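You operate a simulated robot arm through the tools that you are given. There is no shell and no other tool. Be economical: measure what you need, move in short steps, check, and stop when the job is done.

Carry out the task below with a simulated robot arm. There is one attempt and no reset: what you move stays moved.

JOB
Lift the cradled tank's dent under the orange well till its gauge reads under 30 micron.
Fine: unit on for the work, off after; head back on its rest; no blister, no other dent worked.

The check looks at the end state, three seconds after you hand in, the way a careful person would. Anything else that was tipped, shoved, dropped, spilled or broken makes it a failure.

ROBOT AND FRAMES
A 6-joint arm with a two-finger parallel gripper, fixed in place. Base frame: the origin is at the foot of the arm, x ahead of it, y to its left, z up. Units: mm, degrees, N and s.
With the tool pointing down near the work surface it reaches from about 360 to 820 mm from the base axis. Its first joint turns from -166.0 to 166.0 degrees. Payload 3.91 kg.
The TCP is the grasp point between the finger pads, 30 mm short of the fingertips. In the tool frame z runs along the fingers and y along their closing line. Largest opening 110 mm; finger width 20, thickness 10; the body of the gripper, 48 by 112 mm, starts 55 mm behind the TCP.
Orientation is told as [roll, pitch, yaw] about the base's x, y, z axes, in that order, counted from this pose: with the fingers straight down and closing along the base's y, the tool's x points along the base's -x, its y along +y and its z along -z.

CONTROLS
- The arm moves only by the tool apply_moves. Its argument "deltas" is one flat list of numbers, 7 for each row, row after row: the shift along the tool's x, y, z in mm, then the turn, a rotation vector about the tool's x, y, z in degrees, then the opening in per cent of the stroke, from 0 (shut) to 100 (fully open). In form: [x, y, z, wx, wy, wz, claw, x, y, z, wx, wy, wz, claw, ...]. A call has 1 to 8 rows; each row is the pose to reach, as a shift and turn from the pose commanded when the call began, along the tool's axes at that moment. Rows are played at 5 a second. More than 50 mm and 8.6 degrees between two rows, or a gripper value outside its range, and nothing of the call is played. A pose out of reach is approached as far as the arm can. The call stops where the force on the tool passes 40 N (or 10 N more than at its start, if that is more) or the arm is blocked; 0.2 s more then pass. The fingers move at their own pace (about 45 mm/s each) and stop on an object; they squeeze with about 24 N. The grip force told is the motor's: it shows also when the fingers shut on nothing. Time passes only in rows, and 0.2 s behind the last, so rows that repeat a pose let the fingers close. The reply holds the time, the measured pose of the TCP, the force on the tool along the base axes, the opening and the grip force, in the units named above and with some noise.
- Cameras (640 x 400 px; columns grow to the right, rows downward): "scene" is fixed at [399.8, 651.6, 1459.9]; the picture's right is [-0.99, 0.10, 0.00], its down [0.04, 0.41, -0.91] and it looks along [-0.09, -0.91, -0.41] (base axes); focal length 340 px, centre (320, 200). "wrist" rides on the gripper at [77, 7, -115] in the tool frame; the picture's right is [-0.09, 1.00, 0.00], its down [-0.80, -0.07, -0.59] and it looks along [-0.59, -0.05, 0.80] (tool axes); focal length 270 px, centre (320, 200). There is no depth. A picture from a camera that has moved, and an enlarged one, comes with that camera's place and axes in the base frame and with its lens.
- camera(camera): a new picture of that camera. It takes no simulated time.
- raise_lower(by): slides the trunk up (or, below 0, down) by that many mm; the arm rides with it, the base frame stays. It gives what a move gives, with no picture.
- inspect(camera, box): a new picture of the part [left, top, right, bottom] of that camera's present view, enlarged. It takes no simulated time.
- close_job(): hands the job in; it is judged then, once.

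Work in short steps. Places have to be worked out from the pictures, the camera data and where the tool is seen: move nearer, look again, correct. Check each grasp and each placing, and mend what went wrong. You have 120 turns and 68 pictures in all, those below and enlarged ones among them. Open the gripper and draw the arm clear of the work before you hand the job in, unless the task says otherwise; then end with one line.

The tools are called after "Emit:" by a JSON object that holds its "name" and its "arguments". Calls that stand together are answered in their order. apply_moves: Moves the arm, as the interface text tells. Its arguments: {"type":"object","properties":{"deltas":{"type":"array"}},"required":["deltas"]} The other tools are called the same way: raise_lower (by) slides the trunk up or down; camera (camera) takes a picture; inspect (camera, box) takes an enlarged picture of a part of a camera's view; close_job () hands the job in.

At the start:

```text
time_s: 0.0
eef_pos: [13.0, -507.0, 1167.5]
tcp_rot: [0.0, 0.1, 0.1]
force: [-0.7, 0.0, 0.8]
grip_width: 110.3
grasp_force: 0.0
trunk travel left (down, up): [-525.0, 85.0]
```

scene: 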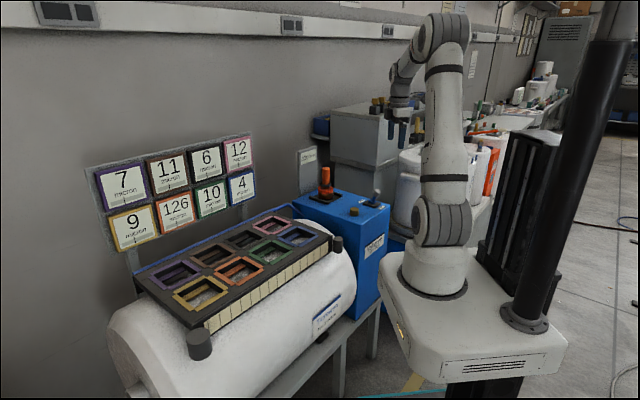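
wrist: 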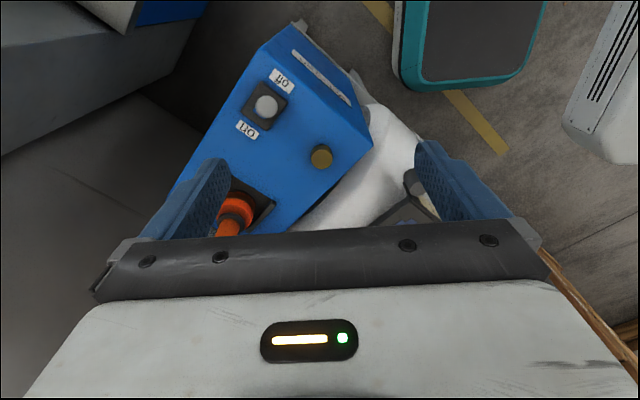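

The scene shows a tank with eight coloured wells, gauges behind it (126 with the orange or red frame) and a blue unit carrying an orange head and a switch. I'll enlarge these parts to see the detail.

Emit:
{"name": "inspect", "arguments": {"camera": "scene", "box": [80, 130, 270, 250]}}

Emit:
{"name": "inspect", "arguments": {"camera": "scene", "box": [120, 200, 350, 345]}}

Emit:
{"name": "inspect", "arguments": {"camera": "scene", "box": [280, 130, 420, 260]}}

```text
3.33 times, centred on (175, 190) of scene
camera zoom: at [399.8, 651.6, 1459.9], right [-0.99, 0.1, 0.0], down [0.04, 0.41, -0.91], along [-0.09, -0.91, -0.41], focal length 1135 px, centre (803, 233)
```

zoom: 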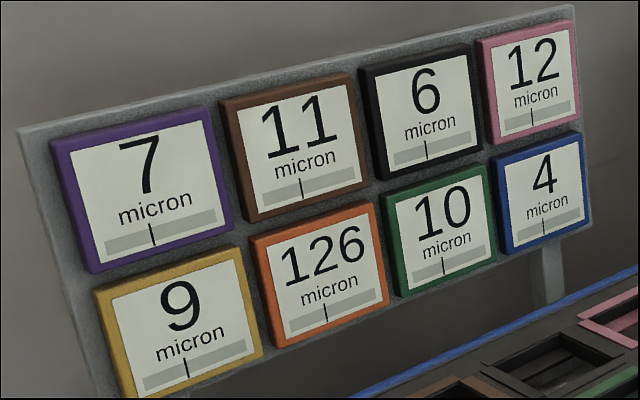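

```text
2.76 times, centred on (235, 272) of scene
camera zoom: at [399.8, 651.6, 1459.9], right [-0.99, 0.1, 0.0], down [0.04, 0.41, -0.91], along [-0.09, -0.91, -0.41], focal length 939 px, centre (554, 0)
```

zoom: 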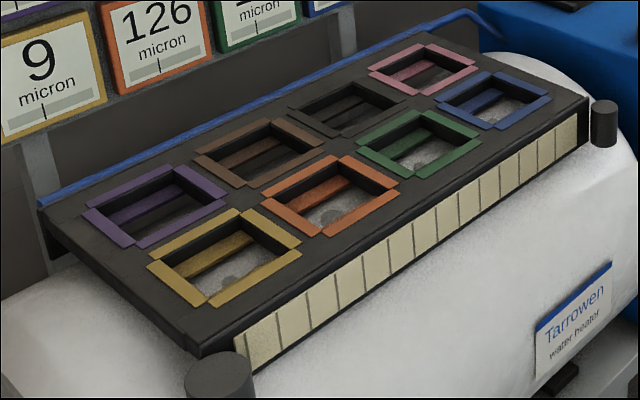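

```text
3.08 times, centred on (350, 195) of scene
camera zoom: at [399.8, 651.6, 1459.9], right [-0.99, 0.1, 0.0], down [0.04, 0.41, -0.91], along [-0.09, -0.91, -0.41], focal length 1047 px, centre (228, 215)
```

zoom: 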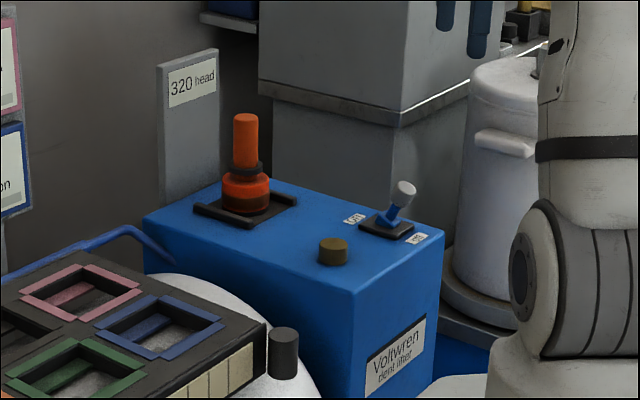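

Triangulating roughly puts the switch near (42,-583,914) and the head near (238,-710), with its top at about z 980. I'll move the wrist toward the head for a closer look, staying high.

Emit:
{"name": "apply_moves", "arguments": {"deltas": [-30, -25, 0, 0, 0, 0, 100, -60, -50, 0, 0, 0, 0, 100, -90, -75, 0, 0, 0, 0, 100, -120, -100, 0, 0, 0, 0, 100, -150, -125, 0, 0, 0, 0, 100, -170, -145, 0, 0, 0, 0, 100]}}

Emit:
{"name": "camera", "arguments": {"camera": "wrist"}}

```text
time_s: 1.4
eef_pos: [184.8, -653.2, 1163.7]
tcp_rot: [0.0, 0.1, 0.0]
force: [0.1, 0.7, -0.6]
grip_width: 110.0
grasp_force: 0.2
trunk travel left (down, up): [-525.0, 85.0]
```

```text
62 pictures are left
camera wrist: at [107.4, -645.5, 1279.2], right [0.09, 1.0, 0.0], down [0.8, -0.07, 0.59], along [0.59, -0.05, -0.8], focal length 270 px, centre (320, 200)
```

wrist: 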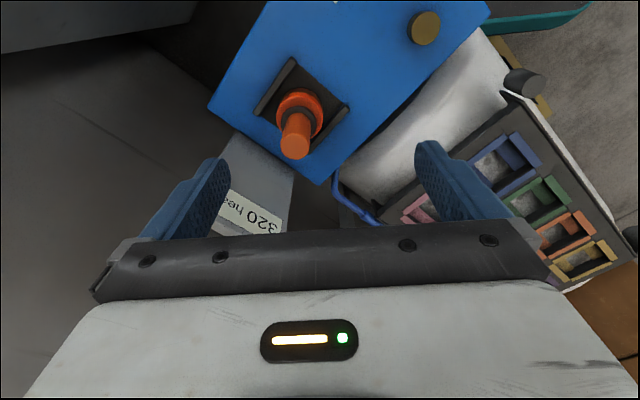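

The handle is a vertical cylinder on an axis near (240,-688), with its top at about z 995. I'll enlarge the plate and the rest, then go over the wells.

Emit:
{"name": "inspect", "arguments": {"camera": "wrist", "box": [190, 40, 370, 240]}}

Emit:
{"name": "inspect", "arguments": {"camera": "scene", "box": [290, 135, 400, 220]}}

Emit:
{"name": "apply_moves", "arguments": {"deltas": [-40, 25, 0, 0, 0, 0, 100, -80, 50, 0, 0, 0, 0, 100, -120, 80, 0, 0, 0, 0, 100, -155, 115, 0, 0, 0, 0, 100, -190, 150, 0, 0, 0, 0, 100, -215, 190, 0, 0, 0, 0, 100, -240, 230, 0, 0, 0, 0, 100, -260, 270, 0, 0, 0, 0, 100]}}

Emit:
{"name": "camera", "arguments": {"camera": "wrist"}}

```text
2.00 times, centred on (280, 140) of wrist
camera zoom: at [107.4, -645.5, 1279.2], right [0.09, 1.0, 0.0], down [0.8, -0.07, 0.59], along [0.59, -0.05, -0.8], focal length 541 px, centre (400, 320)
```

zoom: 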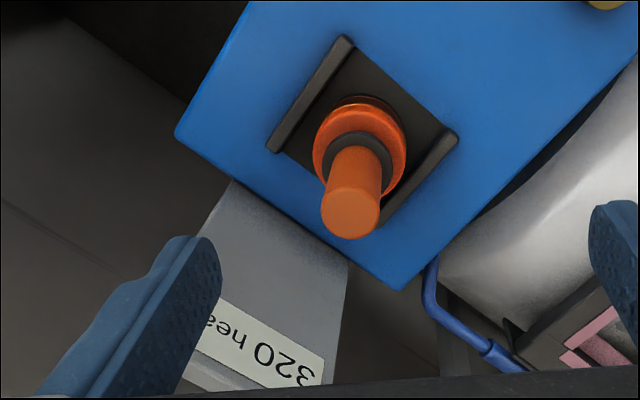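

```text
4.71 times, centred on (345, 178) of scene
camera zoom: at [399.8, 651.6, 1459.9], right [-0.99, 0.1, 0.0], down [0.04, 0.41, -0.91], along [-0.09, -0.91, -0.41], focal length 1602 px, centre (202, 306)
```

zoom: 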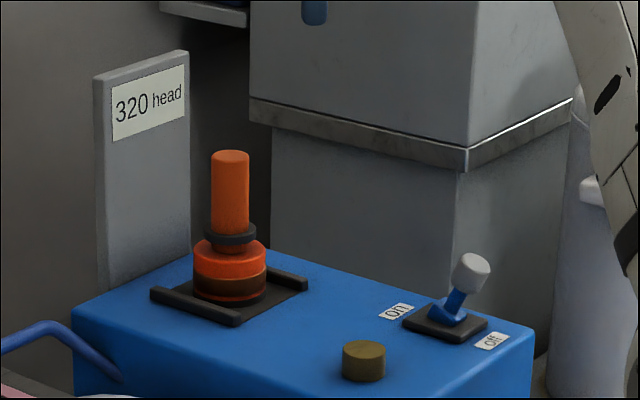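

```text
time_s: 3.2
eef_pos: [442.8, -386.0, 1166.7]
tcp_rot: [0.1, -0.1, 0.0]
force: [1.0, 0.3, 0.6]
grip_width: 109.9
grasp_force: 0.1
trunk travel left (down, up): [-525.0, 85.0]
```

```text
59 pictures are left
camera wrist: at [364.0, -378.3, 1281.3], right [0.09, 1.0, 0.0], down [0.8, -0.07, 0.59], along [0.59, -0.05, -0.8], focal length 270 px, centre (320, 200)
```

wrist: 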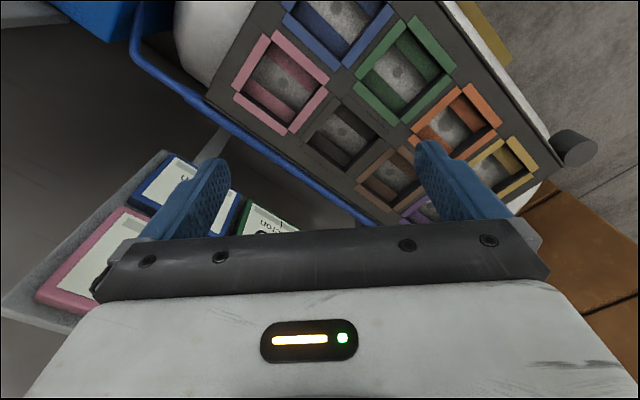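

The switch lever leans toward "Off". I estimate the orange well at about (538,-178,880). I'll move above it and look straight in.

Emit:
{"name": "apply_moves", "arguments": {"deltas": [-18, 41, 0, 0, 0, 0, 100, -37, 82, 0, 0, 0, 0, 100, -55, 123, 0, 0, 0, 0, 100, -74, 165, 15, 0, 0, 0, 100, -92, 206, 30, 0, 0, 0, 100, -92, 206, 60, 0, 0, 0, 100]}}

Emit:
{"name": "camera", "arguments": {"camera": "wrist"}}

Emit:
{"name": "camera", "arguments": {"camera": "scene"}}

```text
time_s: 4.6
eef_pos: [534.5, -175.2, 1109.0]
tcp_rot: [0.0, 0.0, 0.0]
force: [-0.4, 0.1, -0.9]
grip_width: 109.8
grasp_force: 0.1
trunk travel left (down, up): [-525.0, 85.0]
```

```text
58 pictures are left
camera wrist: at [455.9, -168.0, 1224.3], right [0.09, 1.0, 0.0], down [0.8, -0.07, 0.59], along [0.59, -0.05, -0.8], focal length 270 px, centre (320, 200)
```

wrist: 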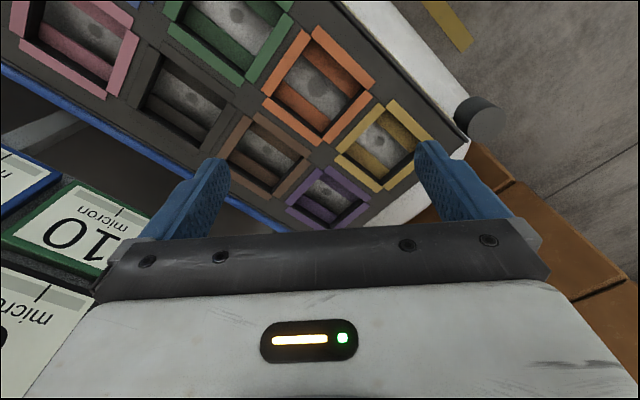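

```text
57 pictures are left
```

scene: 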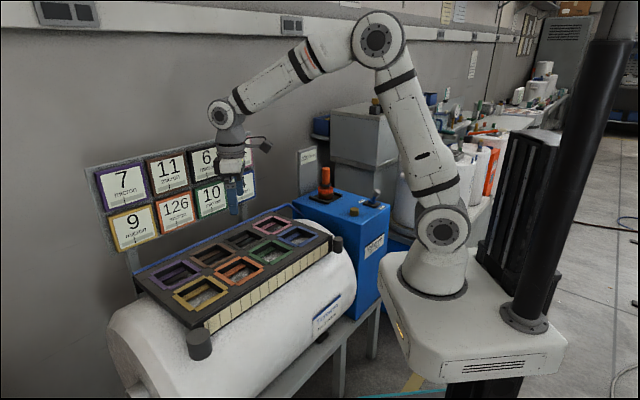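

The orange well sits at about (542,-175) with its rim at z≈872. I'll enlarge it to find the dent and the inner dimensions.

Emit:
{"name": "inspect", "arguments": {"camera": "wrist", "box": [240, 10, 400, 150]}}

Emit:
{"name": "inspect", "arguments": {"camera": "scene", "box": [200, 245, 280, 295]}}

```text
2.86 times, centred on (320, 80) of wrist
camera zoom: at [455.9, -168.0, 1224.3], right [0.09, 1.0, 0.0], down [0.8, -0.07, 0.59], along [0.59, -0.05, -0.8], focal length 772 px, centre (320, 543)
```

zoom: 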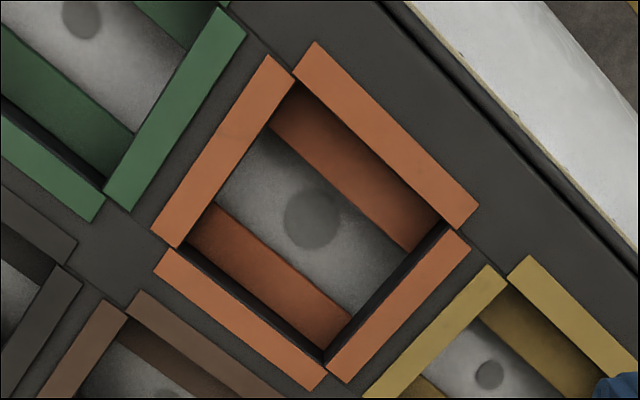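

```text
8.00 times, centred on (240, 270) of scene
camera zoom: at [399.8, 651.6, 1459.9], right [-0.99, 0.1, 0.0], down [0.04, 0.41, -0.91], along [-0.09, -0.91, -0.41], focal length 2723 px, centre (960, -360)
```

zoom: 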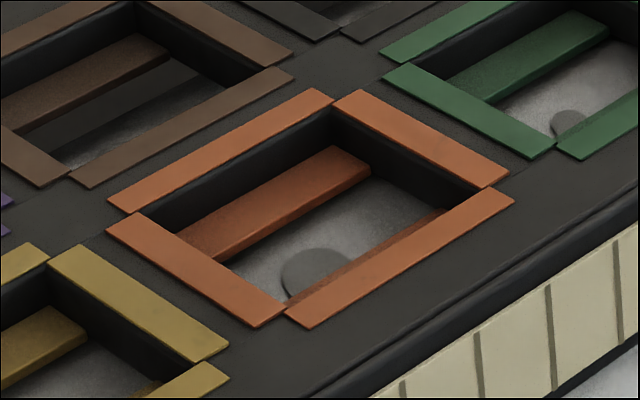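

Plan: yaw the tool by -40° to align with the toggle and tank, go above the switch at (42,-583), look, and flip it on. This call is the first half of that travel.

Emit:
{"name": "apply_moves", "arguments": {"deltas": [0, 0, -40, 0, 0, 5, 100, 30, -25, -58, 0, 0, 10, 100, 66, -55, -58, 0, 0, 16, 100, 103, -85, -58, 0, 0, 22, 100, 139, -115, -58, 0, 0, 28, 60, 175, -145, -58, 0, 0, 34, 30, 211, -175, -58, 0, 0, 40, 0, 246, -204, -58, 0, 0, 40, 0]}}

```text
time_s: 6.4
eef_pos: [291.4, -380.0, 1169.2]
tcp_rot: [0.0, 0.0, -39.9]
force: [0.3, -0.7, 0.3]
grip_width: 23.8
grasp_force: 0.0
trunk travel left (down, up): [-525.0, 85.0]
```

The tool is now at yaw -40°. This is the second half of the travel, to directly above the switch.

Emit:
{"name": "apply_moves", "arguments": {"deltas": [9, -45, 0, 0, 0, 0, 0, 18, -90, 0, 0, 0, 0, 0, 27, -135, 0, 0, 0, 0, 0, 36, -180, 0, 0, 0, 0, 0, 45, -225, 20, 0, 0, 0, 0, 52, -270, 40, 0, 0, 0, 0, 60, -315, 60, 0, 0, 0, 0]}}

Emit:
{"name": "camera", "arguments": {"camera": "wrist"}}

```text
time_s: 8.0
eef_pos: [39.3, -583.6, 1104.4]
tcp_rot: [0.0, 0.0, -40.0]
force: [0.3, 0.4, 0.0]
grip_width: 0.0
grasp_force: 24.3
trunk travel left (down, up): [-525.0, 85.0]
```

```text
54 pictures are left
camera wrist: at [-17.1, -528.9, 1218.9], right [0.71, 0.71, 0.0], down [0.57, -0.57, 0.59], along [0.42, -0.42, -0.8], focal length 270 px, centre (320, 200)
```

wrist: 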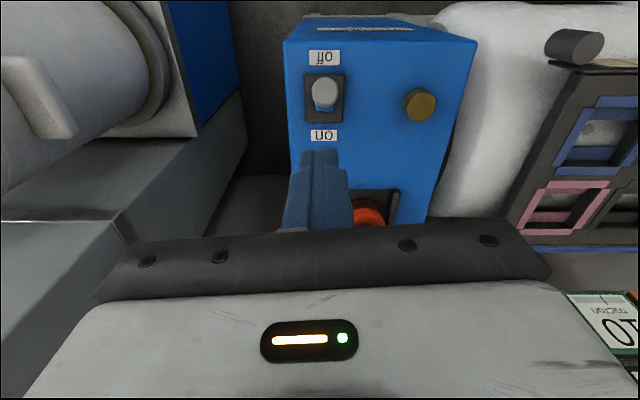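

The lever tip is near (38,-579,920), with its pivot near (59,-598). "On" lies along (+x,-y) at 45°. I'll set yaw -45°, offset to the Off side of the lever, and come partway down to check.

Emit:
{"name": "apply_moves", "arguments": {"deltas": [20, 4, 0, 0, 0, 5, 0, 38, 7, 30, 0, 0, 5, 0, 38, 7, 70, 0, 0, 5, 0, 38, 7, 110, 0, 0, 5, 0, 38, 7, 130, 0, 0, 5, 0]}}

Emit:
{"name": "camera", "arguments": {"camera": "wrist"}}

Emit:
{"name": "inspect", "arguments": {"camera": "scene", "box": [290, 100, 450, 240]}}

```text
time_s: 9.2
eef_pos: [17.0, -554.7, 975.8]
tcp_rot: [0.0, 0.0, -44.8]
force: [0.3, 0.1, -0.4]
grip_width: 0.0
grasp_force: 24.5
trunk travel left (down, up): [-525.0, 85.0]
```

```text
53 pictures are left
camera wrist: at [-34.2, -495.2, 1090.7], right [0.77, 0.64, 0.0], down [0.52, -0.62, 0.59], along [0.38, -0.46, -0.8], focal length 270 px, centre (320, 200)
```

wrist: 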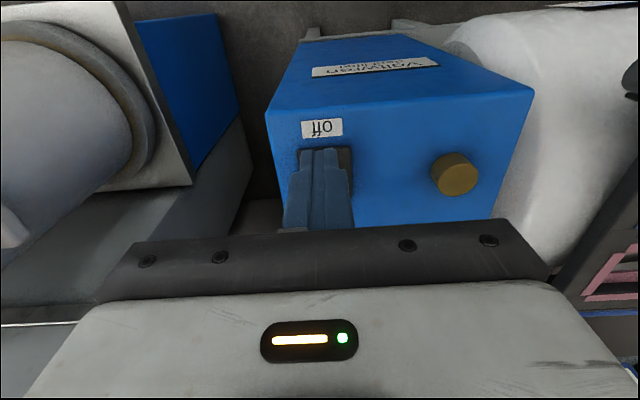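

```text
2.86 times, centred on (370, 170) of scene
camera zoom: at [399.8, 651.6, 1459.9], right [-0.99, 0.1, 0.0], down [0.04, 0.41, -0.91], along [-0.09, -0.91, -0.41], focal length 973 px, centre (177, 286)
```

zoom: 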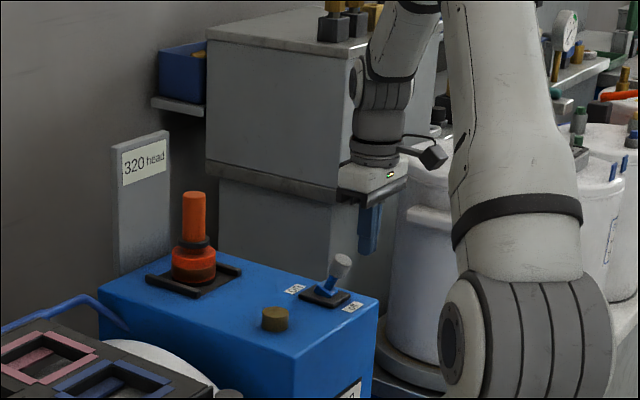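

The fingers are on the Off side, in line with the lever. I'll lower to fingertip z≈895 and then push toward On in small steps.

Emit:
{"name": "apply_moves", "arguments": {"deltas": [0, 0, 25, 0, 0, 0, 0, 0, 0, 48, 0, 0, 0, 0, -10, 0, 48, 0, 0, 0, 0, -20, 0, 48, 0, 0, 0, 0, -30, 0, 48, 0, 0, 0, 0]}}

Emit:
{"name": "inspect", "arguments": {"camera": "scene", "box": [330, 140, 430, 230]}}

```text
time_s: 10.4
eef_pos: [37.7, -575.1, 926.3]
tcp_rot: [0.0, 0.0, -44.9]
force: [0.2, -0.1, -0.4]
grip_width: 0.1
grasp_force: 23.8
trunk travel left (down, up): [-525.0, 85.0]
```

```text
4.44 times, centred on (380, 185) of scene
camera zoom: at [399.8, 651.6, 1459.9], right [-0.99, 0.1, 0.0], down [0.04, 0.41, -0.91], along [-0.09, -0.91, -0.41], focal length 1513 px, centre (53, 267)
```

zoom: 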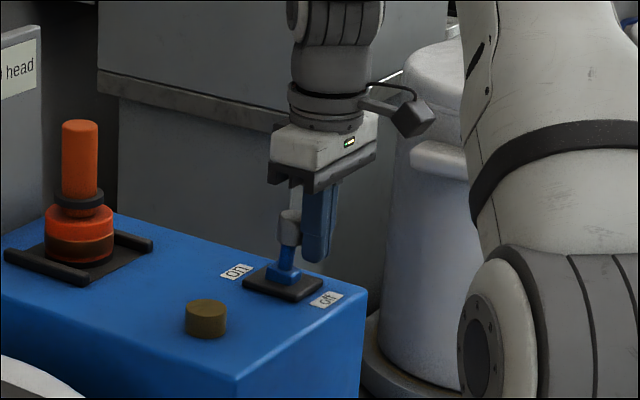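

The lever has been pushed to roughly upright with little force. I'll keep pushing another 25 mm or so.

Emit:
{"name": "apply_moves", "arguments": {"deltas": [-8, 0, 0, 0, 0, 0, 0, -16, 0, 0, 0, 0, 0, 0, -24, 0, 0, 0, 0, 0, 0, -30, 0, 0, 0, 0, 0, 0]}}

Emit:
{"name": "inspect", "arguments": {"camera": "scene", "box": [330, 140, 430, 230]}}

```text
time_s: 11.4
eef_pos: [56.5, -592.5, 928.8]
tcp_rot: [0.2, 0.2, -45.0]
force: [-16.2, 11.0, -3.8]
grip_width: 0.1
grasp_force: 24.1
trunk travel left (down, up): [-525.0, 85.0]
```

```text
4.44 times, centred on (380, 185) of scene
camera zoom: at [399.8, 651.6, 1459.9], right [-0.99, 0.1, 0.0], down [0.04, 0.41, -0.91], along [-0.09, -0.91, -0.41], focal length 1513 px, centre (53, 267)
```

zoom: 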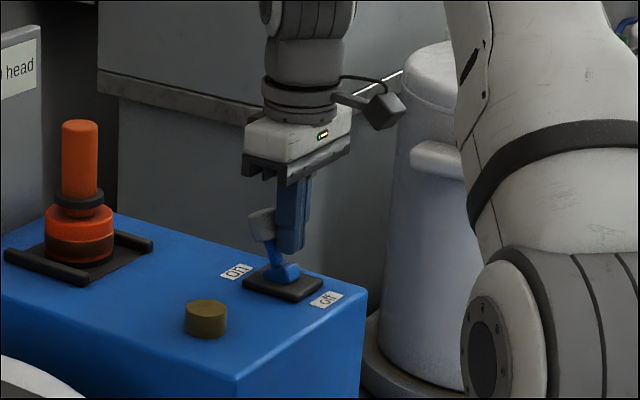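

The lever is at its On stop. I'll back off and rise straight up.

Emit:
{"name": "apply_moves", "arguments": {"deltas": [30, 0, 0, 0, 0, 0, 0, 35, 0, -45, 0, 0, 0, 0, 35, 0, -90, 0, 0, 0, 0, 35, 0, -135, 0, 0, 0, 0, 35, 0, -180, 0, 0, 0, 50, 0, 0, -220, 0, 0, 0, 100]}}

Emit:
{"name": "camera", "arguments": {"camera": "scene"}}

```text
refused: row 6 steps farther than a row can; nothing moved
```

```text
49 pictures are left
```

scene: 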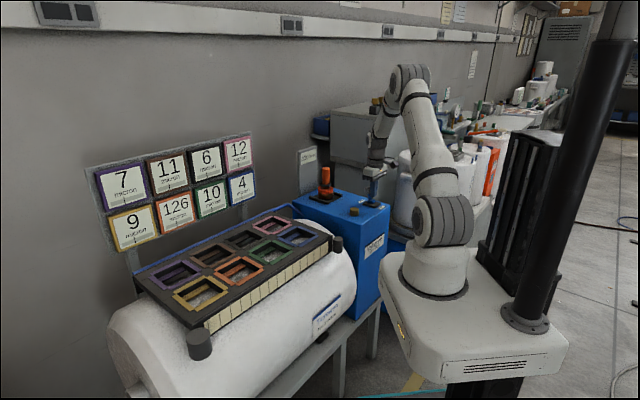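

The call was refused because its last step was too long, so I'll redo it with smaller steps.

Emit:
{"name": "apply_moves", "arguments": {"deltas": [30, 0, 0, 0, 0, 0, 0, 35, 0, -45, 0, 0, 0, 0, 35, 0, -90, 0, 0, 0, 0, 35, 0, -135, 0, 0, 0, 0, 35, 0, -180, 0, 0, 0, 50, 25, 0, -220, 0, 0, 0, 100]}}

Emit:
{"name": "inspect", "arguments": {"camera": "scene", "box": [280, 130, 420, 260]}}

```text
time_s: 12.8
eef_pos: [41.2, -577.4, 1154.3]
tcp_rot: [0.0, 0.1, -45.0]
force: [0.3, -0.8, -0.5]
grip_width: 49.3
grasp_force: 0.0
trunk travel left (down, up): [-525.0, 85.0]
```

```text
3.08 times, centred on (350, 195) of scene
camera zoom: at [399.8, 651.6, 1459.9], right [-0.99, 0.1, 0.0], down [0.04, 0.41, -0.91], along [-0.09, -0.91, -0.41], focal length 1047 px, centre (228, 215)
```

zoom: 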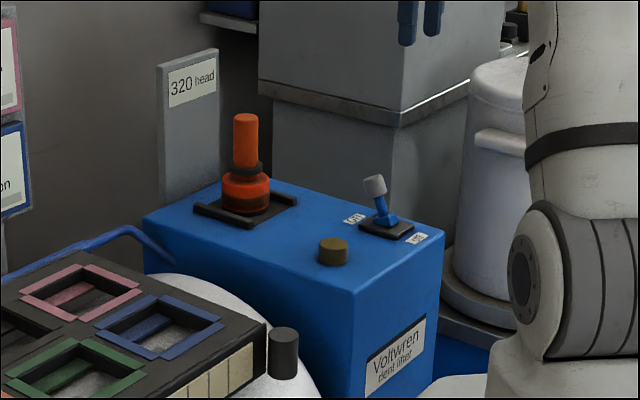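

The toggle now leans On. Next I'll move above the head at about (240,-688) and take a look to refine its position.

Emit:
{"name": "apply_moves", "arguments": {"deltas": [-44, 12, 0, 0, 0, 0, 100, -88, 25, 0, 0, 0, 0, 100, -132, 37, 0, 0, 0, 0, 100, -176, 50, 10, 0, 0, 0, 100, -219, 62, 20, 0, 0, 0, 100]}}

Emit:
{"name": "camera", "arguments": {"camera": "wrist"}}

```text
time_s: 14.0
eef_pos: [242.9, -689.9, 1125.8]
tcp_rot: [0.0, 0.0, -45.0]
force: [0.1, 0.6, 0.9]
grip_width: 110.0
grasp_force: 0.0
trunk travel left (down, up): [-525.0, 85.0]
```

```text
47 pictures are left
camera wrist: at [192.1, -630.2, 1239.5], right [0.77, 0.64, 0.0], down [0.52, -0.62, 0.59], along [0.38, -0.45, -0.81], focal length 270 px, centre (320, 200)
```

wrist: 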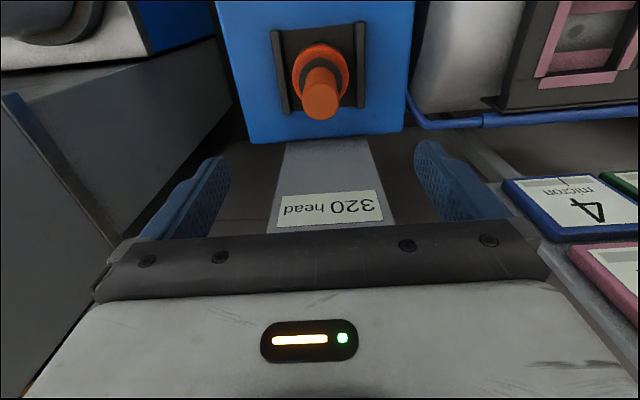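

Refined head axis is about (239,-685) with the top at z≈994. I'll shift 5 mm and descend to TCP z≈962.

Emit:
{"name": "apply_moves", "arguments": {"deltas": [5, 1, 30, 0, 0, 0, 100, 5, 1, 70, 0, 0, 0, 100, 5, 1, 110, 0, 0, 0, 100, 5, 1, 140, 0, 0, 0, 100, 5, 1, 163, 0, 0, 0, 100]}}

Emit:
{"name": "camera", "arguments": {"camera": "wrist"}}

Emit:
{"name": "inspect", "arguments": {"camera": "scene", "box": [280, 110, 400, 230]}}

```text
time_s: 15.2
eef_pos: [239.6, -685.1, 965.1]
tcp_rot: [-0.1, -0.1, -44.9]
force: [0.2, 0.6, -1.4]
grip_width: 110.1
grasp_force: 0.1
trunk travel left (down, up): [-525.0, 85.0]
```

```text
46 pictures are left
camera wrist: at [187.6, -626.2, 1079.6], right [0.77, 0.64, 0.0], down [0.52, -0.62, 0.59], along [0.38, -0.46, -0.8], focal length 270 px, centre (320, 200)
```

wrist: 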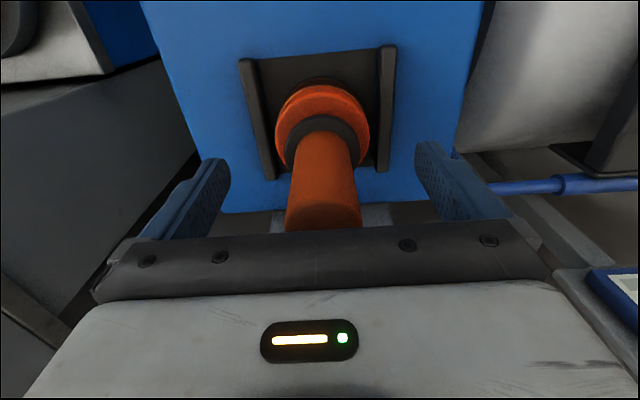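

```text
3.33 times, centred on (340, 170) of scene
camera zoom: at [399.8, 651.6, 1459.9], right [-0.99, 0.1, 0.0], down [0.04, 0.41, -0.91], along [-0.09, -0.91, -0.41], focal length 1135 px, centre (253, 300)
```

zoom: 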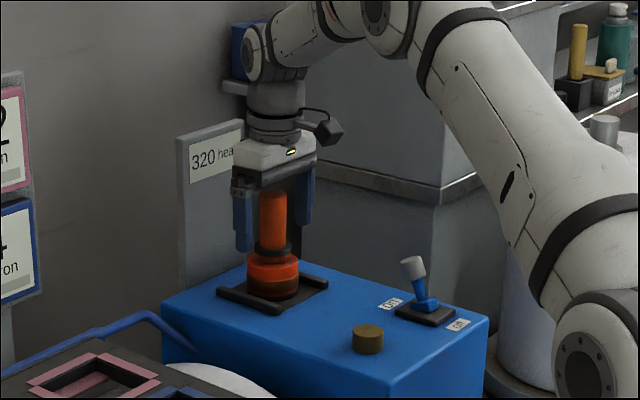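

The handle sits centred between the fingers. I'll close on it.

Emit:
{"name": "apply_moves", "arguments": {"deltas": [0, 0, 0, 0, 0, 0, 0, 0, 0, 0, 0, 0, 0, 0, 0, 0, 0, 0, 0, 0, 0, 0, 0, 0, 0, 0, 0, 0, 0, 0, 0, 0, 0, 0, 0, 0, 0, 0, 0, 0, 0, 0]}}

```text
time_s: 16.6
eef_pos: [239.2, -685.5, 965.1]
tcp_rot: [0.0, 0.0, -44.9]
force: [1.0, 1.2, 0.1]
grip_width: 33.8
grasp_force: 23.8
trunk travel left (down, up): [-525.0, 85.0]
```

The grip closed at 33.8 mm with 24 N. I'll lift straight up.

Emit:
{"name": "apply_moves", "arguments": {"deltas": [0, 0, -15, 0, 0, 0, 0, 0, 0, -40, 0, 0, 0, 0, 0, 0, -80, 0, 0, 0, 0, 0, 0, -120, 0, 0, 0, 0, 0, 0, -160, 0, 0, 0, 0]}}

Emit:
{"name": "camera", "arguments": {"camera": "scene"}}

Emit:
{"name": "camera", "arguments": {"camera": "wrist"}}

```text
time_s: 17.8
eef_pos: [239.9, -686.4, 1123.0]
tcp_rot: [0.1, 0.1, -45.0]
force: [0.8, 1.0, -7.7]
grip_width: 33.9
grasp_force: 24.0
trunk travel left (down, up): [-525.0, 85.0]
```

```text
44 pictures are left
```

scene: 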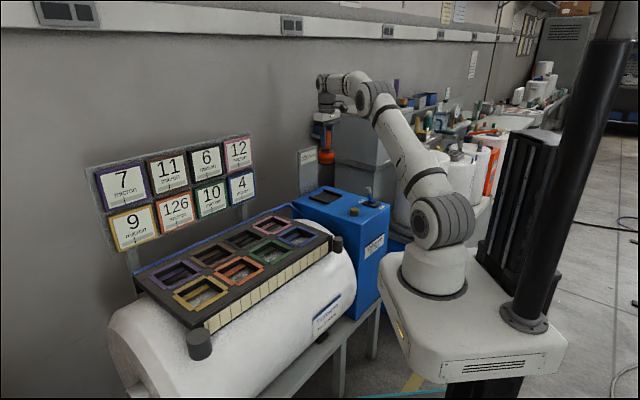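

```text
43 pictures are left
camera wrist: at [187.7, -627.1, 1236.5], right [0.77, 0.64, 0.0], down [0.52, -0.62, 0.59], along [0.38, -0.45, -0.81], focal length 270 px, centre (320, 200)
```

wrist: 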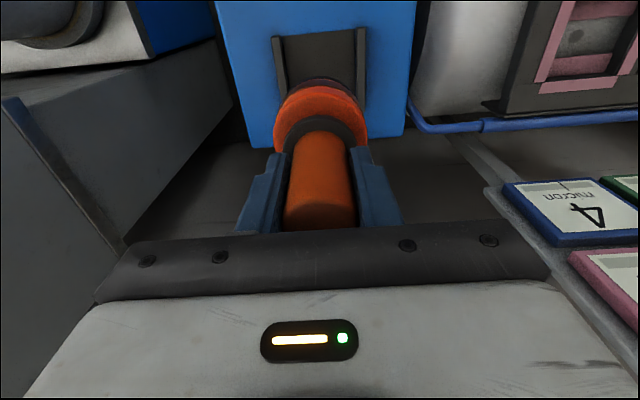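

The head is held, weighing about 8 N. I'll travel toward the orange well, keeping high.

Emit:
{"name": "apply_moves", "arguments": {"deltas": [11, 44, 0, 0, 0, 0, 0, 22, 88, 0, 0, 0, 0, 0, 33, 132, 0, 0, 0, 0, 0, 44, 176, 0, 0, 0, 0, 0, 55, 220, 0, 0, 0, 0, 0, 66, 265, 0, 0, 0, 0, 0, 77, 310, 0, 0, 0, 0, 0]}}

Emit:
{"name": "apply_moves", "arguments": {"deltas": [11, 44, 0, 0, 0, 0, 0, 22, 88, 0, 0, 0, 0, 0, 33, 132, 0, 0, 0, 0, 0, 43, 176, 0, 0, 0, 0, 0, 54, 220, 0, 0, 0, 0, 0, 64, 265, 0, 0, 0, 0, 0]}}

Emit:
{"name": "camera", "arguments": {"camera": "wrist"}}

Emit:
{"name": "camera", "arguments": {"camera": "scene"}}

```text
time_s: 19.4
eef_pos: [405.6, -409.8, 1120.5]
tcp_rot: [-0.1, 0.1, -44.9]
force: [-0.4, 0.3, -6.7]
grip_width: 34.0
grasp_force: 24.2
trunk travel left (down, up): [-525.0, 85.0]
```

```text
time_s: 20.8
eef_pos: [547.5, -174.9, 1121.0]
tcp_rot: [-0.1, 0.0, -45.0]
force: [0.2, 0.4, -7.4]
grip_width: 34.0
grasp_force: 24.0
trunk travel left (down, up): [-525.0, 85.0]
```

```text
42 pictures are left
camera wrist: at [495.4, -115.4, 1236.0], right [0.77, 0.64, 0.0], down [0.52, -0.62, 0.59], along [0.38, -0.46, -0.8], focal length 270 px, centre (320, 200)
```

wrist: 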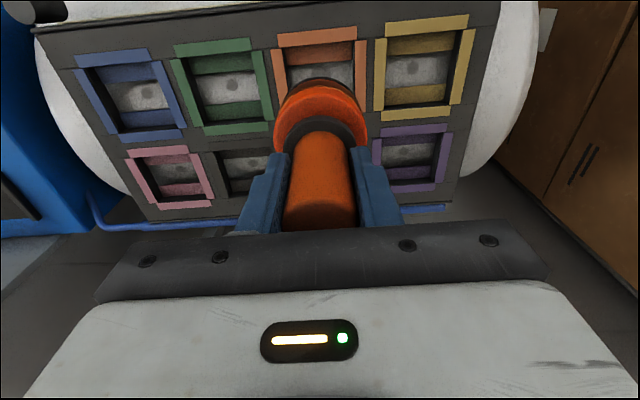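

```text
41 pictures are left
```

scene: 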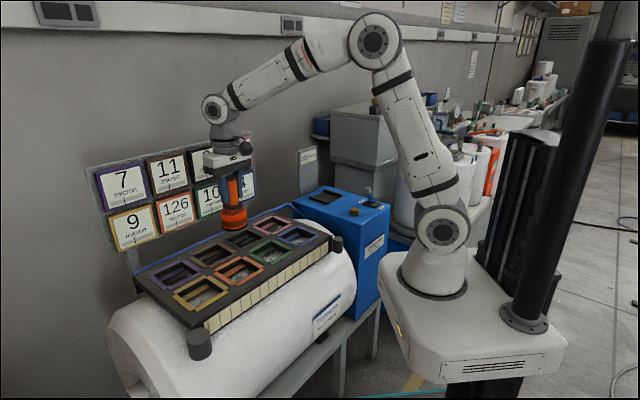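

I'm near the target, and the gauge still reads 126. I'll enlarge the wrist view to refine the well centre.

Emit:
{"name": "inspect", "arguments": {"camera": "wrist", "box": [160, 0, 480, 200]}}

```text
2.00 times, centred on (320, 100) of wrist
camera zoom: at [495.4, -115.4, 1236.0], right [0.77, 0.64, 0.0], down [0.52, -0.62, 0.59], along [0.38, -0.46, -0.8], focal length 541 px, centre (320, 400)
```

zoom: 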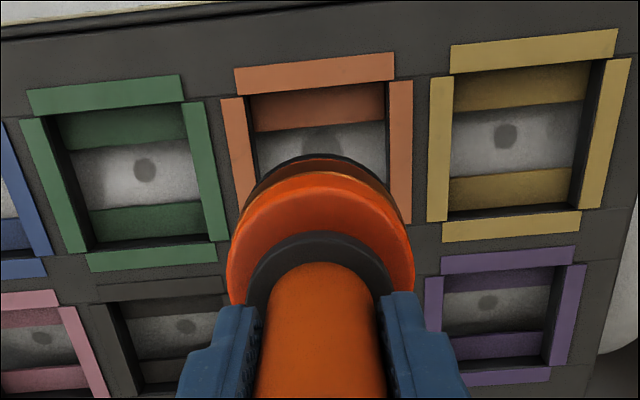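

The orange well centre comes out at about (549.5,-178.5), with its axis at 45° so my yaw is aligned. I'll shift slightly, descend to TCP 990 and check clearance.

Emit:
{"name": "apply_moves", "arguments": {"deltas": [-4, -1, 30, 0, 0, 0, 0, -4, -1, 70, 0, 0, 0, 0, -4, -1, 110, 0, 0, 0, 0, -4, -1, 131, 0, 0, 0, 0]}}

Emit:
{"name": "inspect", "arguments": {"camera": "scene", "box": [180, 190, 300, 300]}}

Emit:
{"name": "camera", "arguments": {"camera": "wrist"}}

```text
time_s: 21.8
eef_pos: [545.5, -181.6, 992.6]
tcp_rot: [0.1, 0.1, -44.9]
force: [0.6, 0.2, -6.6]
grip_width: 33.9
grasp_force: 24.2
trunk travel left (down, up): [-525.0, 85.0]
```

```text
3.64 times, centred on (240, 245) of scene
camera zoom: at [399.8, 651.6, 1459.9], right [-0.99, 0.1, 0.0], down [0.04, 0.41, -0.91], along [-0.09, -0.91, -0.41], focal length 1238 px, centre (611, 36)
```

zoom: 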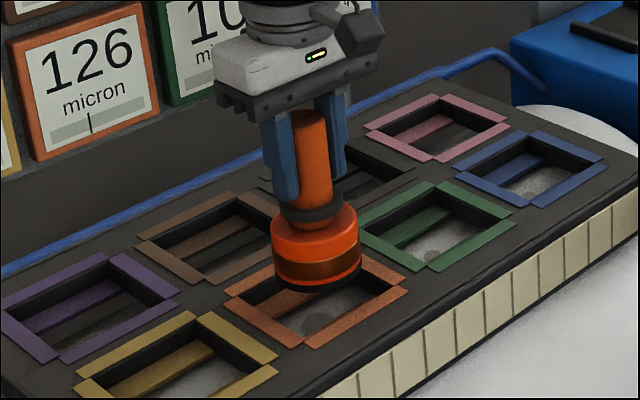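

```text
38 pictures are left
camera wrist: at [495.2, -122.4, 1108.1], right [0.77, 0.64, 0.0], down [0.52, -0.62, 0.59], along [0.38, -0.46, -0.8], focal length 270 px, centre (320, 200)
```

wrist: 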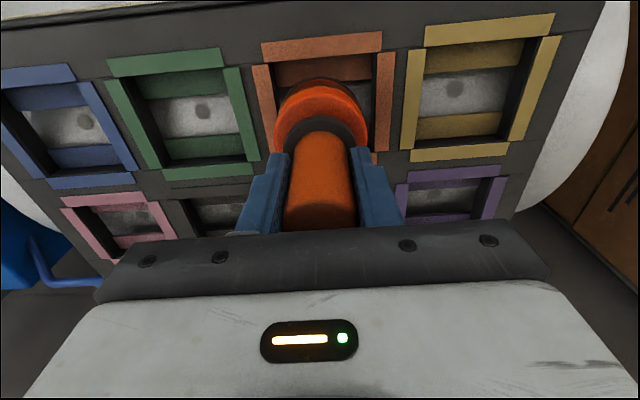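

I'm still about 5 mm short along tool y: the strip midpoint is at column 326 and the head at 320.5. I'll correct this and lower to just above the rim.

Emit:
{"name": "apply_moves", "arguments": {"deltas": [-0.5, 3, 0, 0, 0, 0, 0, -0.5, 5, 5, 0, 0, 0, 0, -0.5, 5, 12, 0, 0, 0, 0, -0.5, 5, 12, 0, 0, 0, 0]}}

Emit:
{"name": "inspect", "arguments": {"camera": "scene", "box": [200, 220, 280, 295]}}

Emit:
{"name": "inspect", "arguments": {"camera": "wrist", "box": [200, 10, 440, 170]}}

```text
time_s: 22.8
eef_pos: [548.8, -176.7, 981.7]
tcp_rot: [0.0, 0.0, -45.0]
force: [0.7, 0.8, -6.6]
grip_width: 34.2
grasp_force: 24.4
trunk travel left (down, up): [-525.0, 85.0]
```

```text
5.33 times, centred on (240, 258) of scene
camera zoom: at [399.8, 651.6, 1459.9], right [-0.99, 0.1, 0.0], down [0.04, 0.41, -0.91], along [-0.09, -0.91, -0.41], focal length 1816 px, centre (747, -107)
```

zoom: 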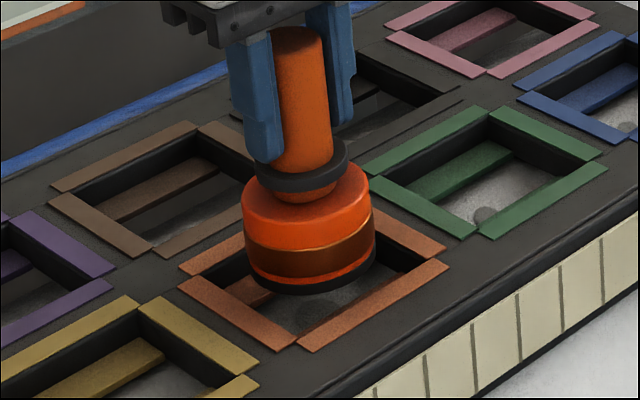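

```text
2.50 times, centred on (320, 90) of wrist
camera zoom: at [498.7, -117.8, 1095.7], right [0.77, 0.64, 0.0], down [0.52, -0.62, 0.59], along [0.38, -0.46, -0.8], focal length 676 px, centre (320, 475)
```

zoom: 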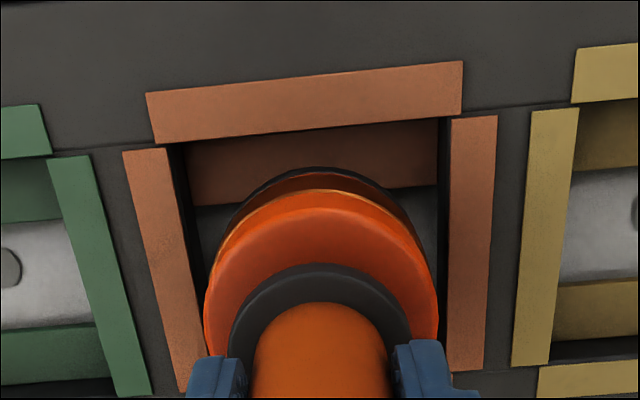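

Alignment looks within about 2 mm, so I'll nudge tool x by -2. Then I'll lower into the well slowly, watching the force.

Emit:
{"name": "apply_moves", "arguments": {"deltas": [-2, 0, 4, 0, 0, 0, 0, -2, 0, 8, 0, 0, 0, 0, -2, 0, 12, 0, 0, 0, 0, -2, 0, 15, 0, 0, 0, 0, -2, 0, 18, 0, 0, 0, 0]}}

Emit:
{"name": "inspect", "arguments": {"camera": "scene", "box": [80, 130, 300, 300]}}

```text
time_s: 24.0
eef_pos: [552.7, -180.4, 963.2]
tcp_rot: [0.0, 0.1, -44.9]
force: [0.4, 0.6, -6.7]
grip_width: 34.1
grasp_force: 24.0
trunk travel left (down, up): [-525.0, 85.0]
```

```text
2.35 times, centred on (190, 215) of scene
camera zoom: at [399.8, 651.6, 1459.9], right [-0.99, 0.1, 0.0], down [0.04, 0.41, -0.91], along [-0.09, -0.91, -0.41], focal length 801 px, centre (626, 165)
```

zoom: 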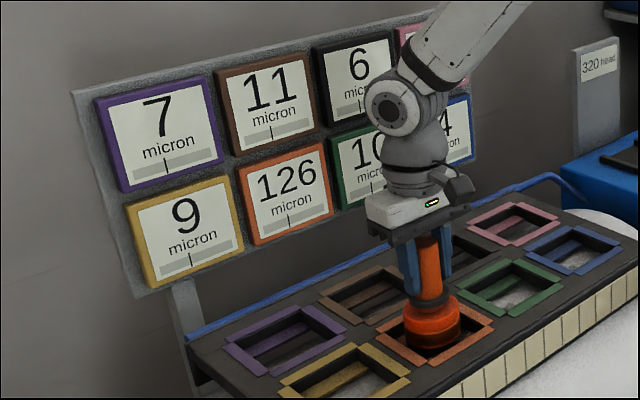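

The head is entering the well cleanly and the gauge still reads 126. I'll keep going down in small steps until contact.

Emit:
{"name": "apply_moves", "arguments": {"deltas": [0, 0, 2, 0, 0, 0, 0, 0, 0, 4, 0, 0, 0, 0, 0, 0, 6, 0, 0, 0, 0, 0, 0, 8, 0, 0, 0, 0]}}

Emit:
{"name": "inspect", "arguments": {"camera": "scene", "box": [130, 170, 290, 300]}}

```text
time_s: 25.0
eef_pos: [552.0, -180.4, 958.3]
tcp_rot: [0.1, -0.3, -44.9]
force: [1.7, -2.2, 19.4]
grip_width: 34.0
grasp_force: 24.5
trunk travel left (down, up): [-525.0, 85.0]
```

```text
3.08 times, centred on (210, 235) of scene
camera zoom: at [399.8, 651.6, 1459.9], right [-0.99, 0.1, 0.0], down [0.04, 0.41, -0.91], along [-0.09, -0.91, -0.41], focal length 1047 px, centre (658, 92)
```

zoom: 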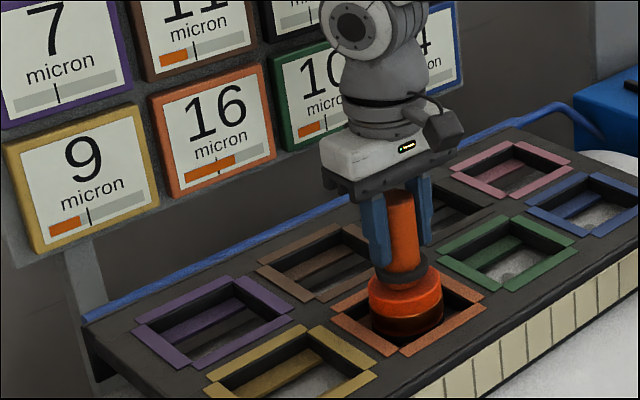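

The gauge dropped to 16 and its heat bar is past the mark, with neighbouring bars warming too. I'll lift straight out right away.

Emit:
{"name": "apply_moves", "arguments": {"deltas": [0, 0, -40, 0, 0, 0, 0, 0, 0, -88, 0, 0, 0, 0, 0, 0, -136, 0, 0, 0, 0, 0, 0, -165, 0, 0, 0, 0]}}

Emit:
{"name": "inspect", "arguments": {"camera": "scene", "box": [80, 130, 300, 300]}}

```text
time_s: 26.0
eef_pos: [551.7, -181.8, 1120.8]
tcp_rot: [-0.1, 0.1, -44.9]
force: [0.8, 0.9, -7.2]
grip_width: 33.9
grasp_force: 24.5
trunk travel left (down, up): [-525.0, 85.0]
```

```text
2.35 times, centred on (190, 215) of scene
camera zoom: at [399.8, 651.6, 1459.9], right [-0.99, 0.1, 0.0], down [0.04, 0.41, -0.91], along [-0.09, -0.91, -0.41], focal length 801 px, centre (626, 165)
```

zoom: 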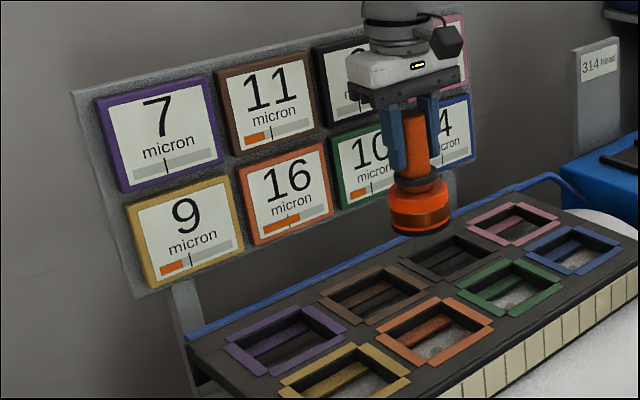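

The gauge holds at 16. I'll carry the head back to its rest, whose recorded grasp pose was (239.3,-685.4,965).

Emit:
{"name": "apply_moves", "arguments": {"deltas": [-11, -44, 0, 0, 0, 0, 0, -21, -88, 0, 0, 0, 0, 0, -31, -132, 0, 0, 0, 0, 0, -42, -176, 0, 0, 0, 0, 0, -52, -220, 0, 0, 0, 0, 0, -62, -265, 0, 0, 0, 0, 0, -73, -310, 0, 0, 0, 0, 0]}}

Emit:
{"name": "apply_moves", "arguments": {"deltas": [-11, -44, 0, 0, 0, 0, 0, -21, -88, 0, 0, 0, 0, 0, -31, -132, 0, 0, 0, 0, 0, -42, -176, 0, 0, 0, 0, 0, -52, -220, 0, 0, 0, 0, 0, -62, -267, 0, 0, 0, 0, 0, -62, -267, 0, 0, 0, 0, 0, -62, -267, 0, 0, 0, 0, 0]}}

Emit:
{"name": "inspect", "arguments": {"camera": "wrist", "box": [200, 10, 440, 170]}}

```text
time_s: 27.6
eef_pos: [384.1, -454.6, 1119.8]
tcp_rot: [-0.1, 0.2, -44.9]
force: [0.8, -0.4, -7.0]
grip_width: 33.7
grasp_force: 24.0
trunk travel left (down, up): [-525.0, 85.0]
```

```text
time_s: 29.4
eef_pos: [236.2, -684.9, 1118.5]
tcp_rot: [0.0, 0.1, -44.9]
force: [-0.7, 0.0, -6.7]
grip_width: 33.8
grasp_force: 24.3
trunk travel left (down, up): [-525.0, 85.0]
```

```text
2.50 times, centred on (320, 90) of wrist
camera zoom: at [185.4, -626.2, 1234.0], right [0.77, 0.64, 0.0], down [0.52, -0.62, 0.59], along [0.38, -0.45, -0.8], focal length 676 px, centre (320, 475)
```

zoom: 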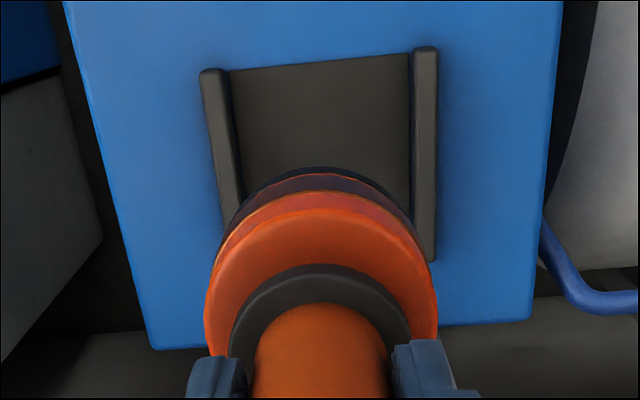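

It's static at (236.2,-684.9), so I need tool (-2.5,+2). I'll correct that and lower to just above the rest.

Emit:
{"name": "apply_moves", "arguments": {"deltas": [-2.5, 2, 30, 0, 0, 0, 0, -2.5, 2, 70, 0, 0, 0, 0, -2.5, 2, 105, 0, 0, 0, 0, -2.5, 2, 130, 0, 0, 0, 0, -2.5, 2, 142, 0, 0, 0, 0, -2.5, 2, 142, 0, 0, 0, 0]}}

Emit:
{"name": "inspect", "arguments": {"camera": "wrist", "box": [200, 10, 440, 170]}}

```text
time_s: 30.8
eef_pos: [241.9, -682.9, 975.4]
tcp_rot: [0.0, 0.0, -45.0]
force: [0.4, 1.2, -7.9]
grip_width: 33.8
grasp_force: 23.5
trunk travel left (down, up): [-525.0, 85.0]
```

```text
2.50 times, centred on (320, 90) of wrist
camera zoom: at [190.7, -623.1, 1091.3], right [0.77, 0.64, 0.0], down [0.52, -0.62, 0.59], along [0.38, -0.46, -0.8], focal length 676 px, centre (320, 475)
```

zoom: 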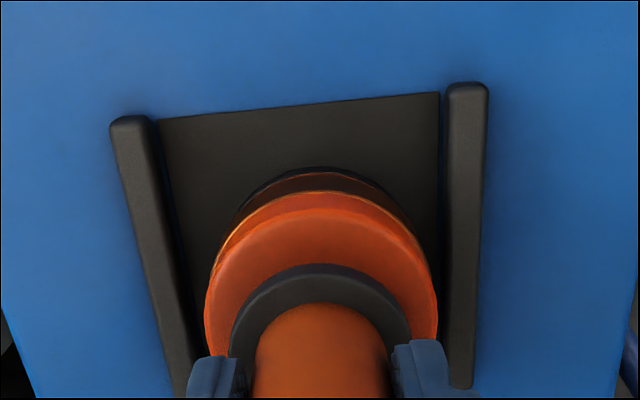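

It overshot by about 3.6 mm along tool y. I'll correct and lower to contact in small steps.

Emit:
{"name": "apply_moves", "arguments": {"deltas": [0, -3.7, 0, 0, 0, 0, 0, 0, -3.7, 3, 0, 0, 0, 0, 0, -3.7, 6, 0, 0, 0, 0, 0, -3.7, 8, 0, 0, 0, 0, 0, -3.7, 10, 0, 0, 0, 0, 0, -3.7, 11, 0, 0, 0, 0]}}

Emit:
{"name": "camera", "arguments": {"camera": "wrist"}}

Emit:
{"name": "inspect", "arguments": {"camera": "scene", "box": [280, 110, 400, 230]}}

```text
time_s: 32.2
eef_pos: [239.2, -686.4, 968.5]
tcp_rot: [-0.1, -0.1, -45.0]
force: [2.6, -0.1, 1.7]
grip_width: 34.0
grasp_force: 24.0
trunk travel left (down, up): [-525.0, 85.0]
```

```text
30 pictures are left
camera wrist: at [188.5, -627.2, 1082.5], right [0.77, 0.64, 0.0], down [0.52, -0.61, 0.6], along [0.38, -0.46, -0.8], focal length 270 px, centre (320, 200)
```

wrist: 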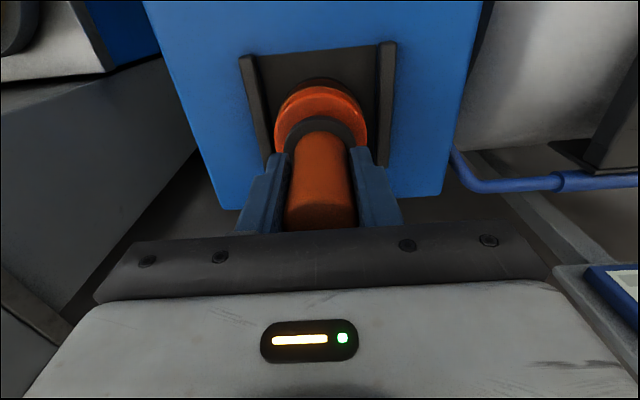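

```text
3.33 times, centred on (340, 170) of scene
camera zoom: at [399.8, 651.6, 1459.9], right [-0.99, 0.1, 0.0], down [0.04, 0.41, -0.91], along [-0.09, -0.91, -0.41], focal length 1135 px, centre (253, 300)
```

zoom: 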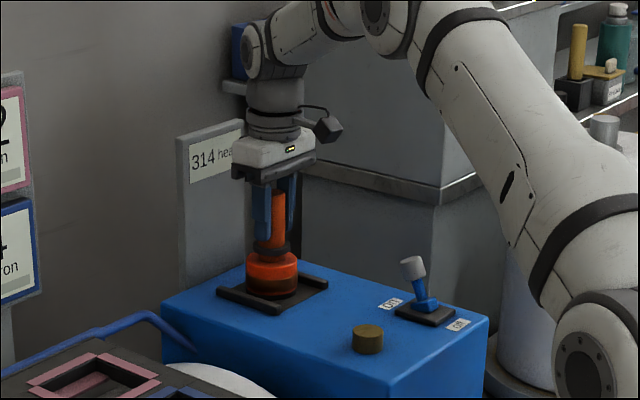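

The weight is now carried by the rest: force went from -7 to +1.7 N and z is where I expected. I'll release, then rise.

Emit:
{"name": "apply_moves", "arguments": {"deltas": [0, 0, 0, 0, 0, 0, 40, 0, 0, 0, 0, 0, 0, 70, 0, 0, 0, 0, 0, 0, 100, 0, 0, 0, 0, 0, 0, 100, 0, 0, 0, 0, 0, 0, 100, 0, 0, 0, 0, 0, 0, 100]}}

Emit:
{"name": "apply_moves", "arguments": {"deltas": [0, 0, -20, 0, 0, 0, 100, 0, 0, -60, 0, 0, 0, 100, 0, 0, -105, 0, 0, 0, 100, 0, 0, -150, 0, 0, 0, 100, 0, 0, -185, 0, 0, 0, 100]}}

Emit:
{"name": "camera", "arguments": {"camera": "wrist"}}

Emit:
{"name": "inspect", "arguments": {"camera": "scene", "box": [280, 110, 400, 230]}}

```text
time_s: 33.6
eef_pos: [239.0, -685.8, 967.4]
tcp_rot: [0.1, 0.0, -45.0]
force: [-0.3, -0.7, 0.7]
grip_width: 109.9
grasp_force: 0.0
trunk travel left (down, up): [-525.0, 85.0]
```

```text
time_s: 34.8
eef_pos: [241.7, -687.5, 1151.2]
tcp_rot: [-0.1, -0.1, -45.0]
force: [0.0, -0.3, 0.6]
grip_width: 110.0
grasp_force: 0.0
trunk travel left (down, up): [-525.0, 85.0]
```

```text
28 pictures are left
camera wrist: at [191.0, -628.1, 1266.0], right [0.77, 0.64, 0.0], down [0.52, -0.62, 0.59], along [0.38, -0.46, -0.8], focal length 270 px, centre (320, 200)
```

wrist: 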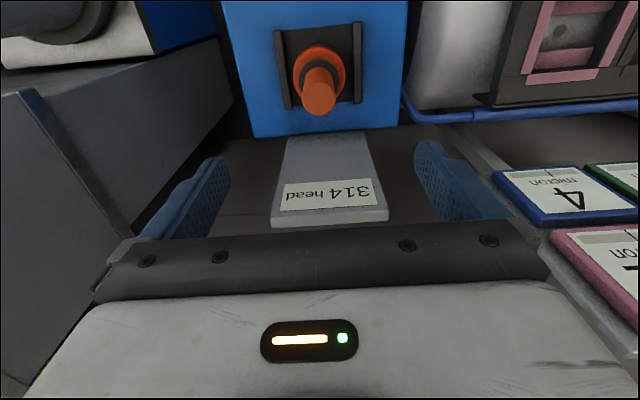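

```text
3.33 times, centred on (340, 170) of scene
camera zoom: at [399.8, 651.6, 1459.9], right [-0.99, 0.1, 0.0], down [0.04, 0.41, -0.91], along [-0.09, -0.91, -0.41], focal length 1135 px, centre (253, 300)
```

zoom: 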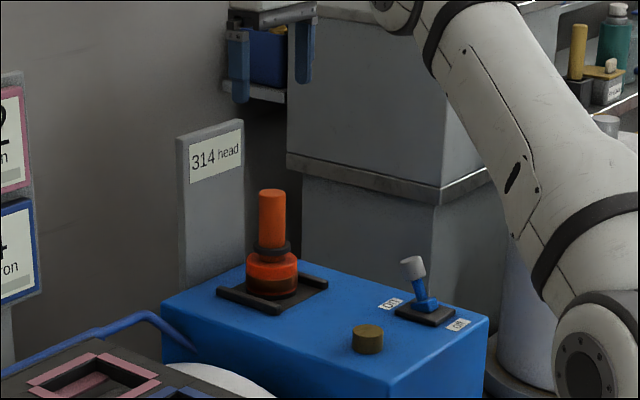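

The head is seated on its rest as before. Next I'll go to the On side of the lever with the fingers closed, to push it back to Off.

Emit:
{"name": "apply_moves", "arguments": {"deltas": [33, -16, 0, 0, 0, 0, 60, 67, -32, 0, 0, 0, 0, 30, 100, -48, 0, 0, 0, 0, 0, 134, -64, 0, 0, 0, 0, 0, 134, -64, 40, 0, 0, 0, 0, 134, -64, 85, 0, 0, 0, 0, 134, -64, 130, 0, 0, 0, 0, 134, -64, 165, 0, 0, 0, 0]}}

Emit:
{"name": "camera", "arguments": {"camera": "wrist"}}

Emit:
{"name": "inspect", "arguments": {"camera": "scene", "box": [330, 140, 430, 230]}}

```text
time_s: 36.6
eef_pos: [97.6, -638.5, 988.9]
tcp_rot: [0.1, 0.1, -45.0]
force: [0.3, 0.3, 0.4]
grip_width: 0.0
grasp_force: 23.9
trunk travel left (down, up): [-525.0, 85.0]
```

```text
26 pictures are left
camera wrist: at [47.1, -578.8, 1102.8], right [0.77, 0.64, 0.0], down [0.52, -0.62, 0.59], along [0.38, -0.46, -0.8], focal length 270 px, centre (320, 200)
```

wrist: 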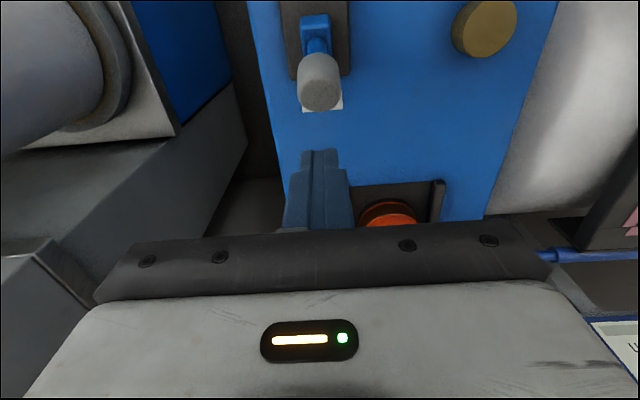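

```text
4.44 times, centred on (380, 185) of scene
camera zoom: at [399.8, 651.6, 1459.9], right [-0.99, 0.1, 0.0], down [0.04, 0.41, -0.91], along [-0.09, -0.91, -0.41], focal length 1513 px, centre (53, 267)
```

zoom: 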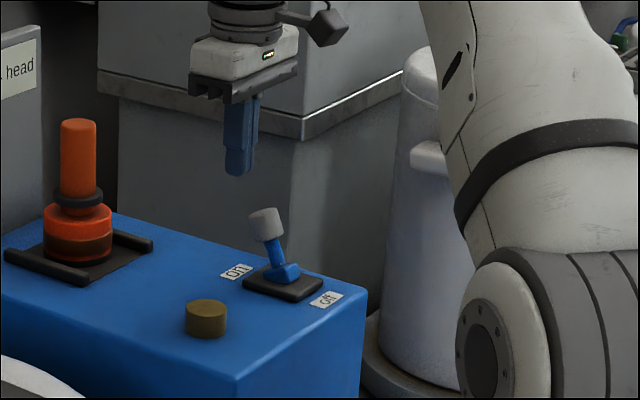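

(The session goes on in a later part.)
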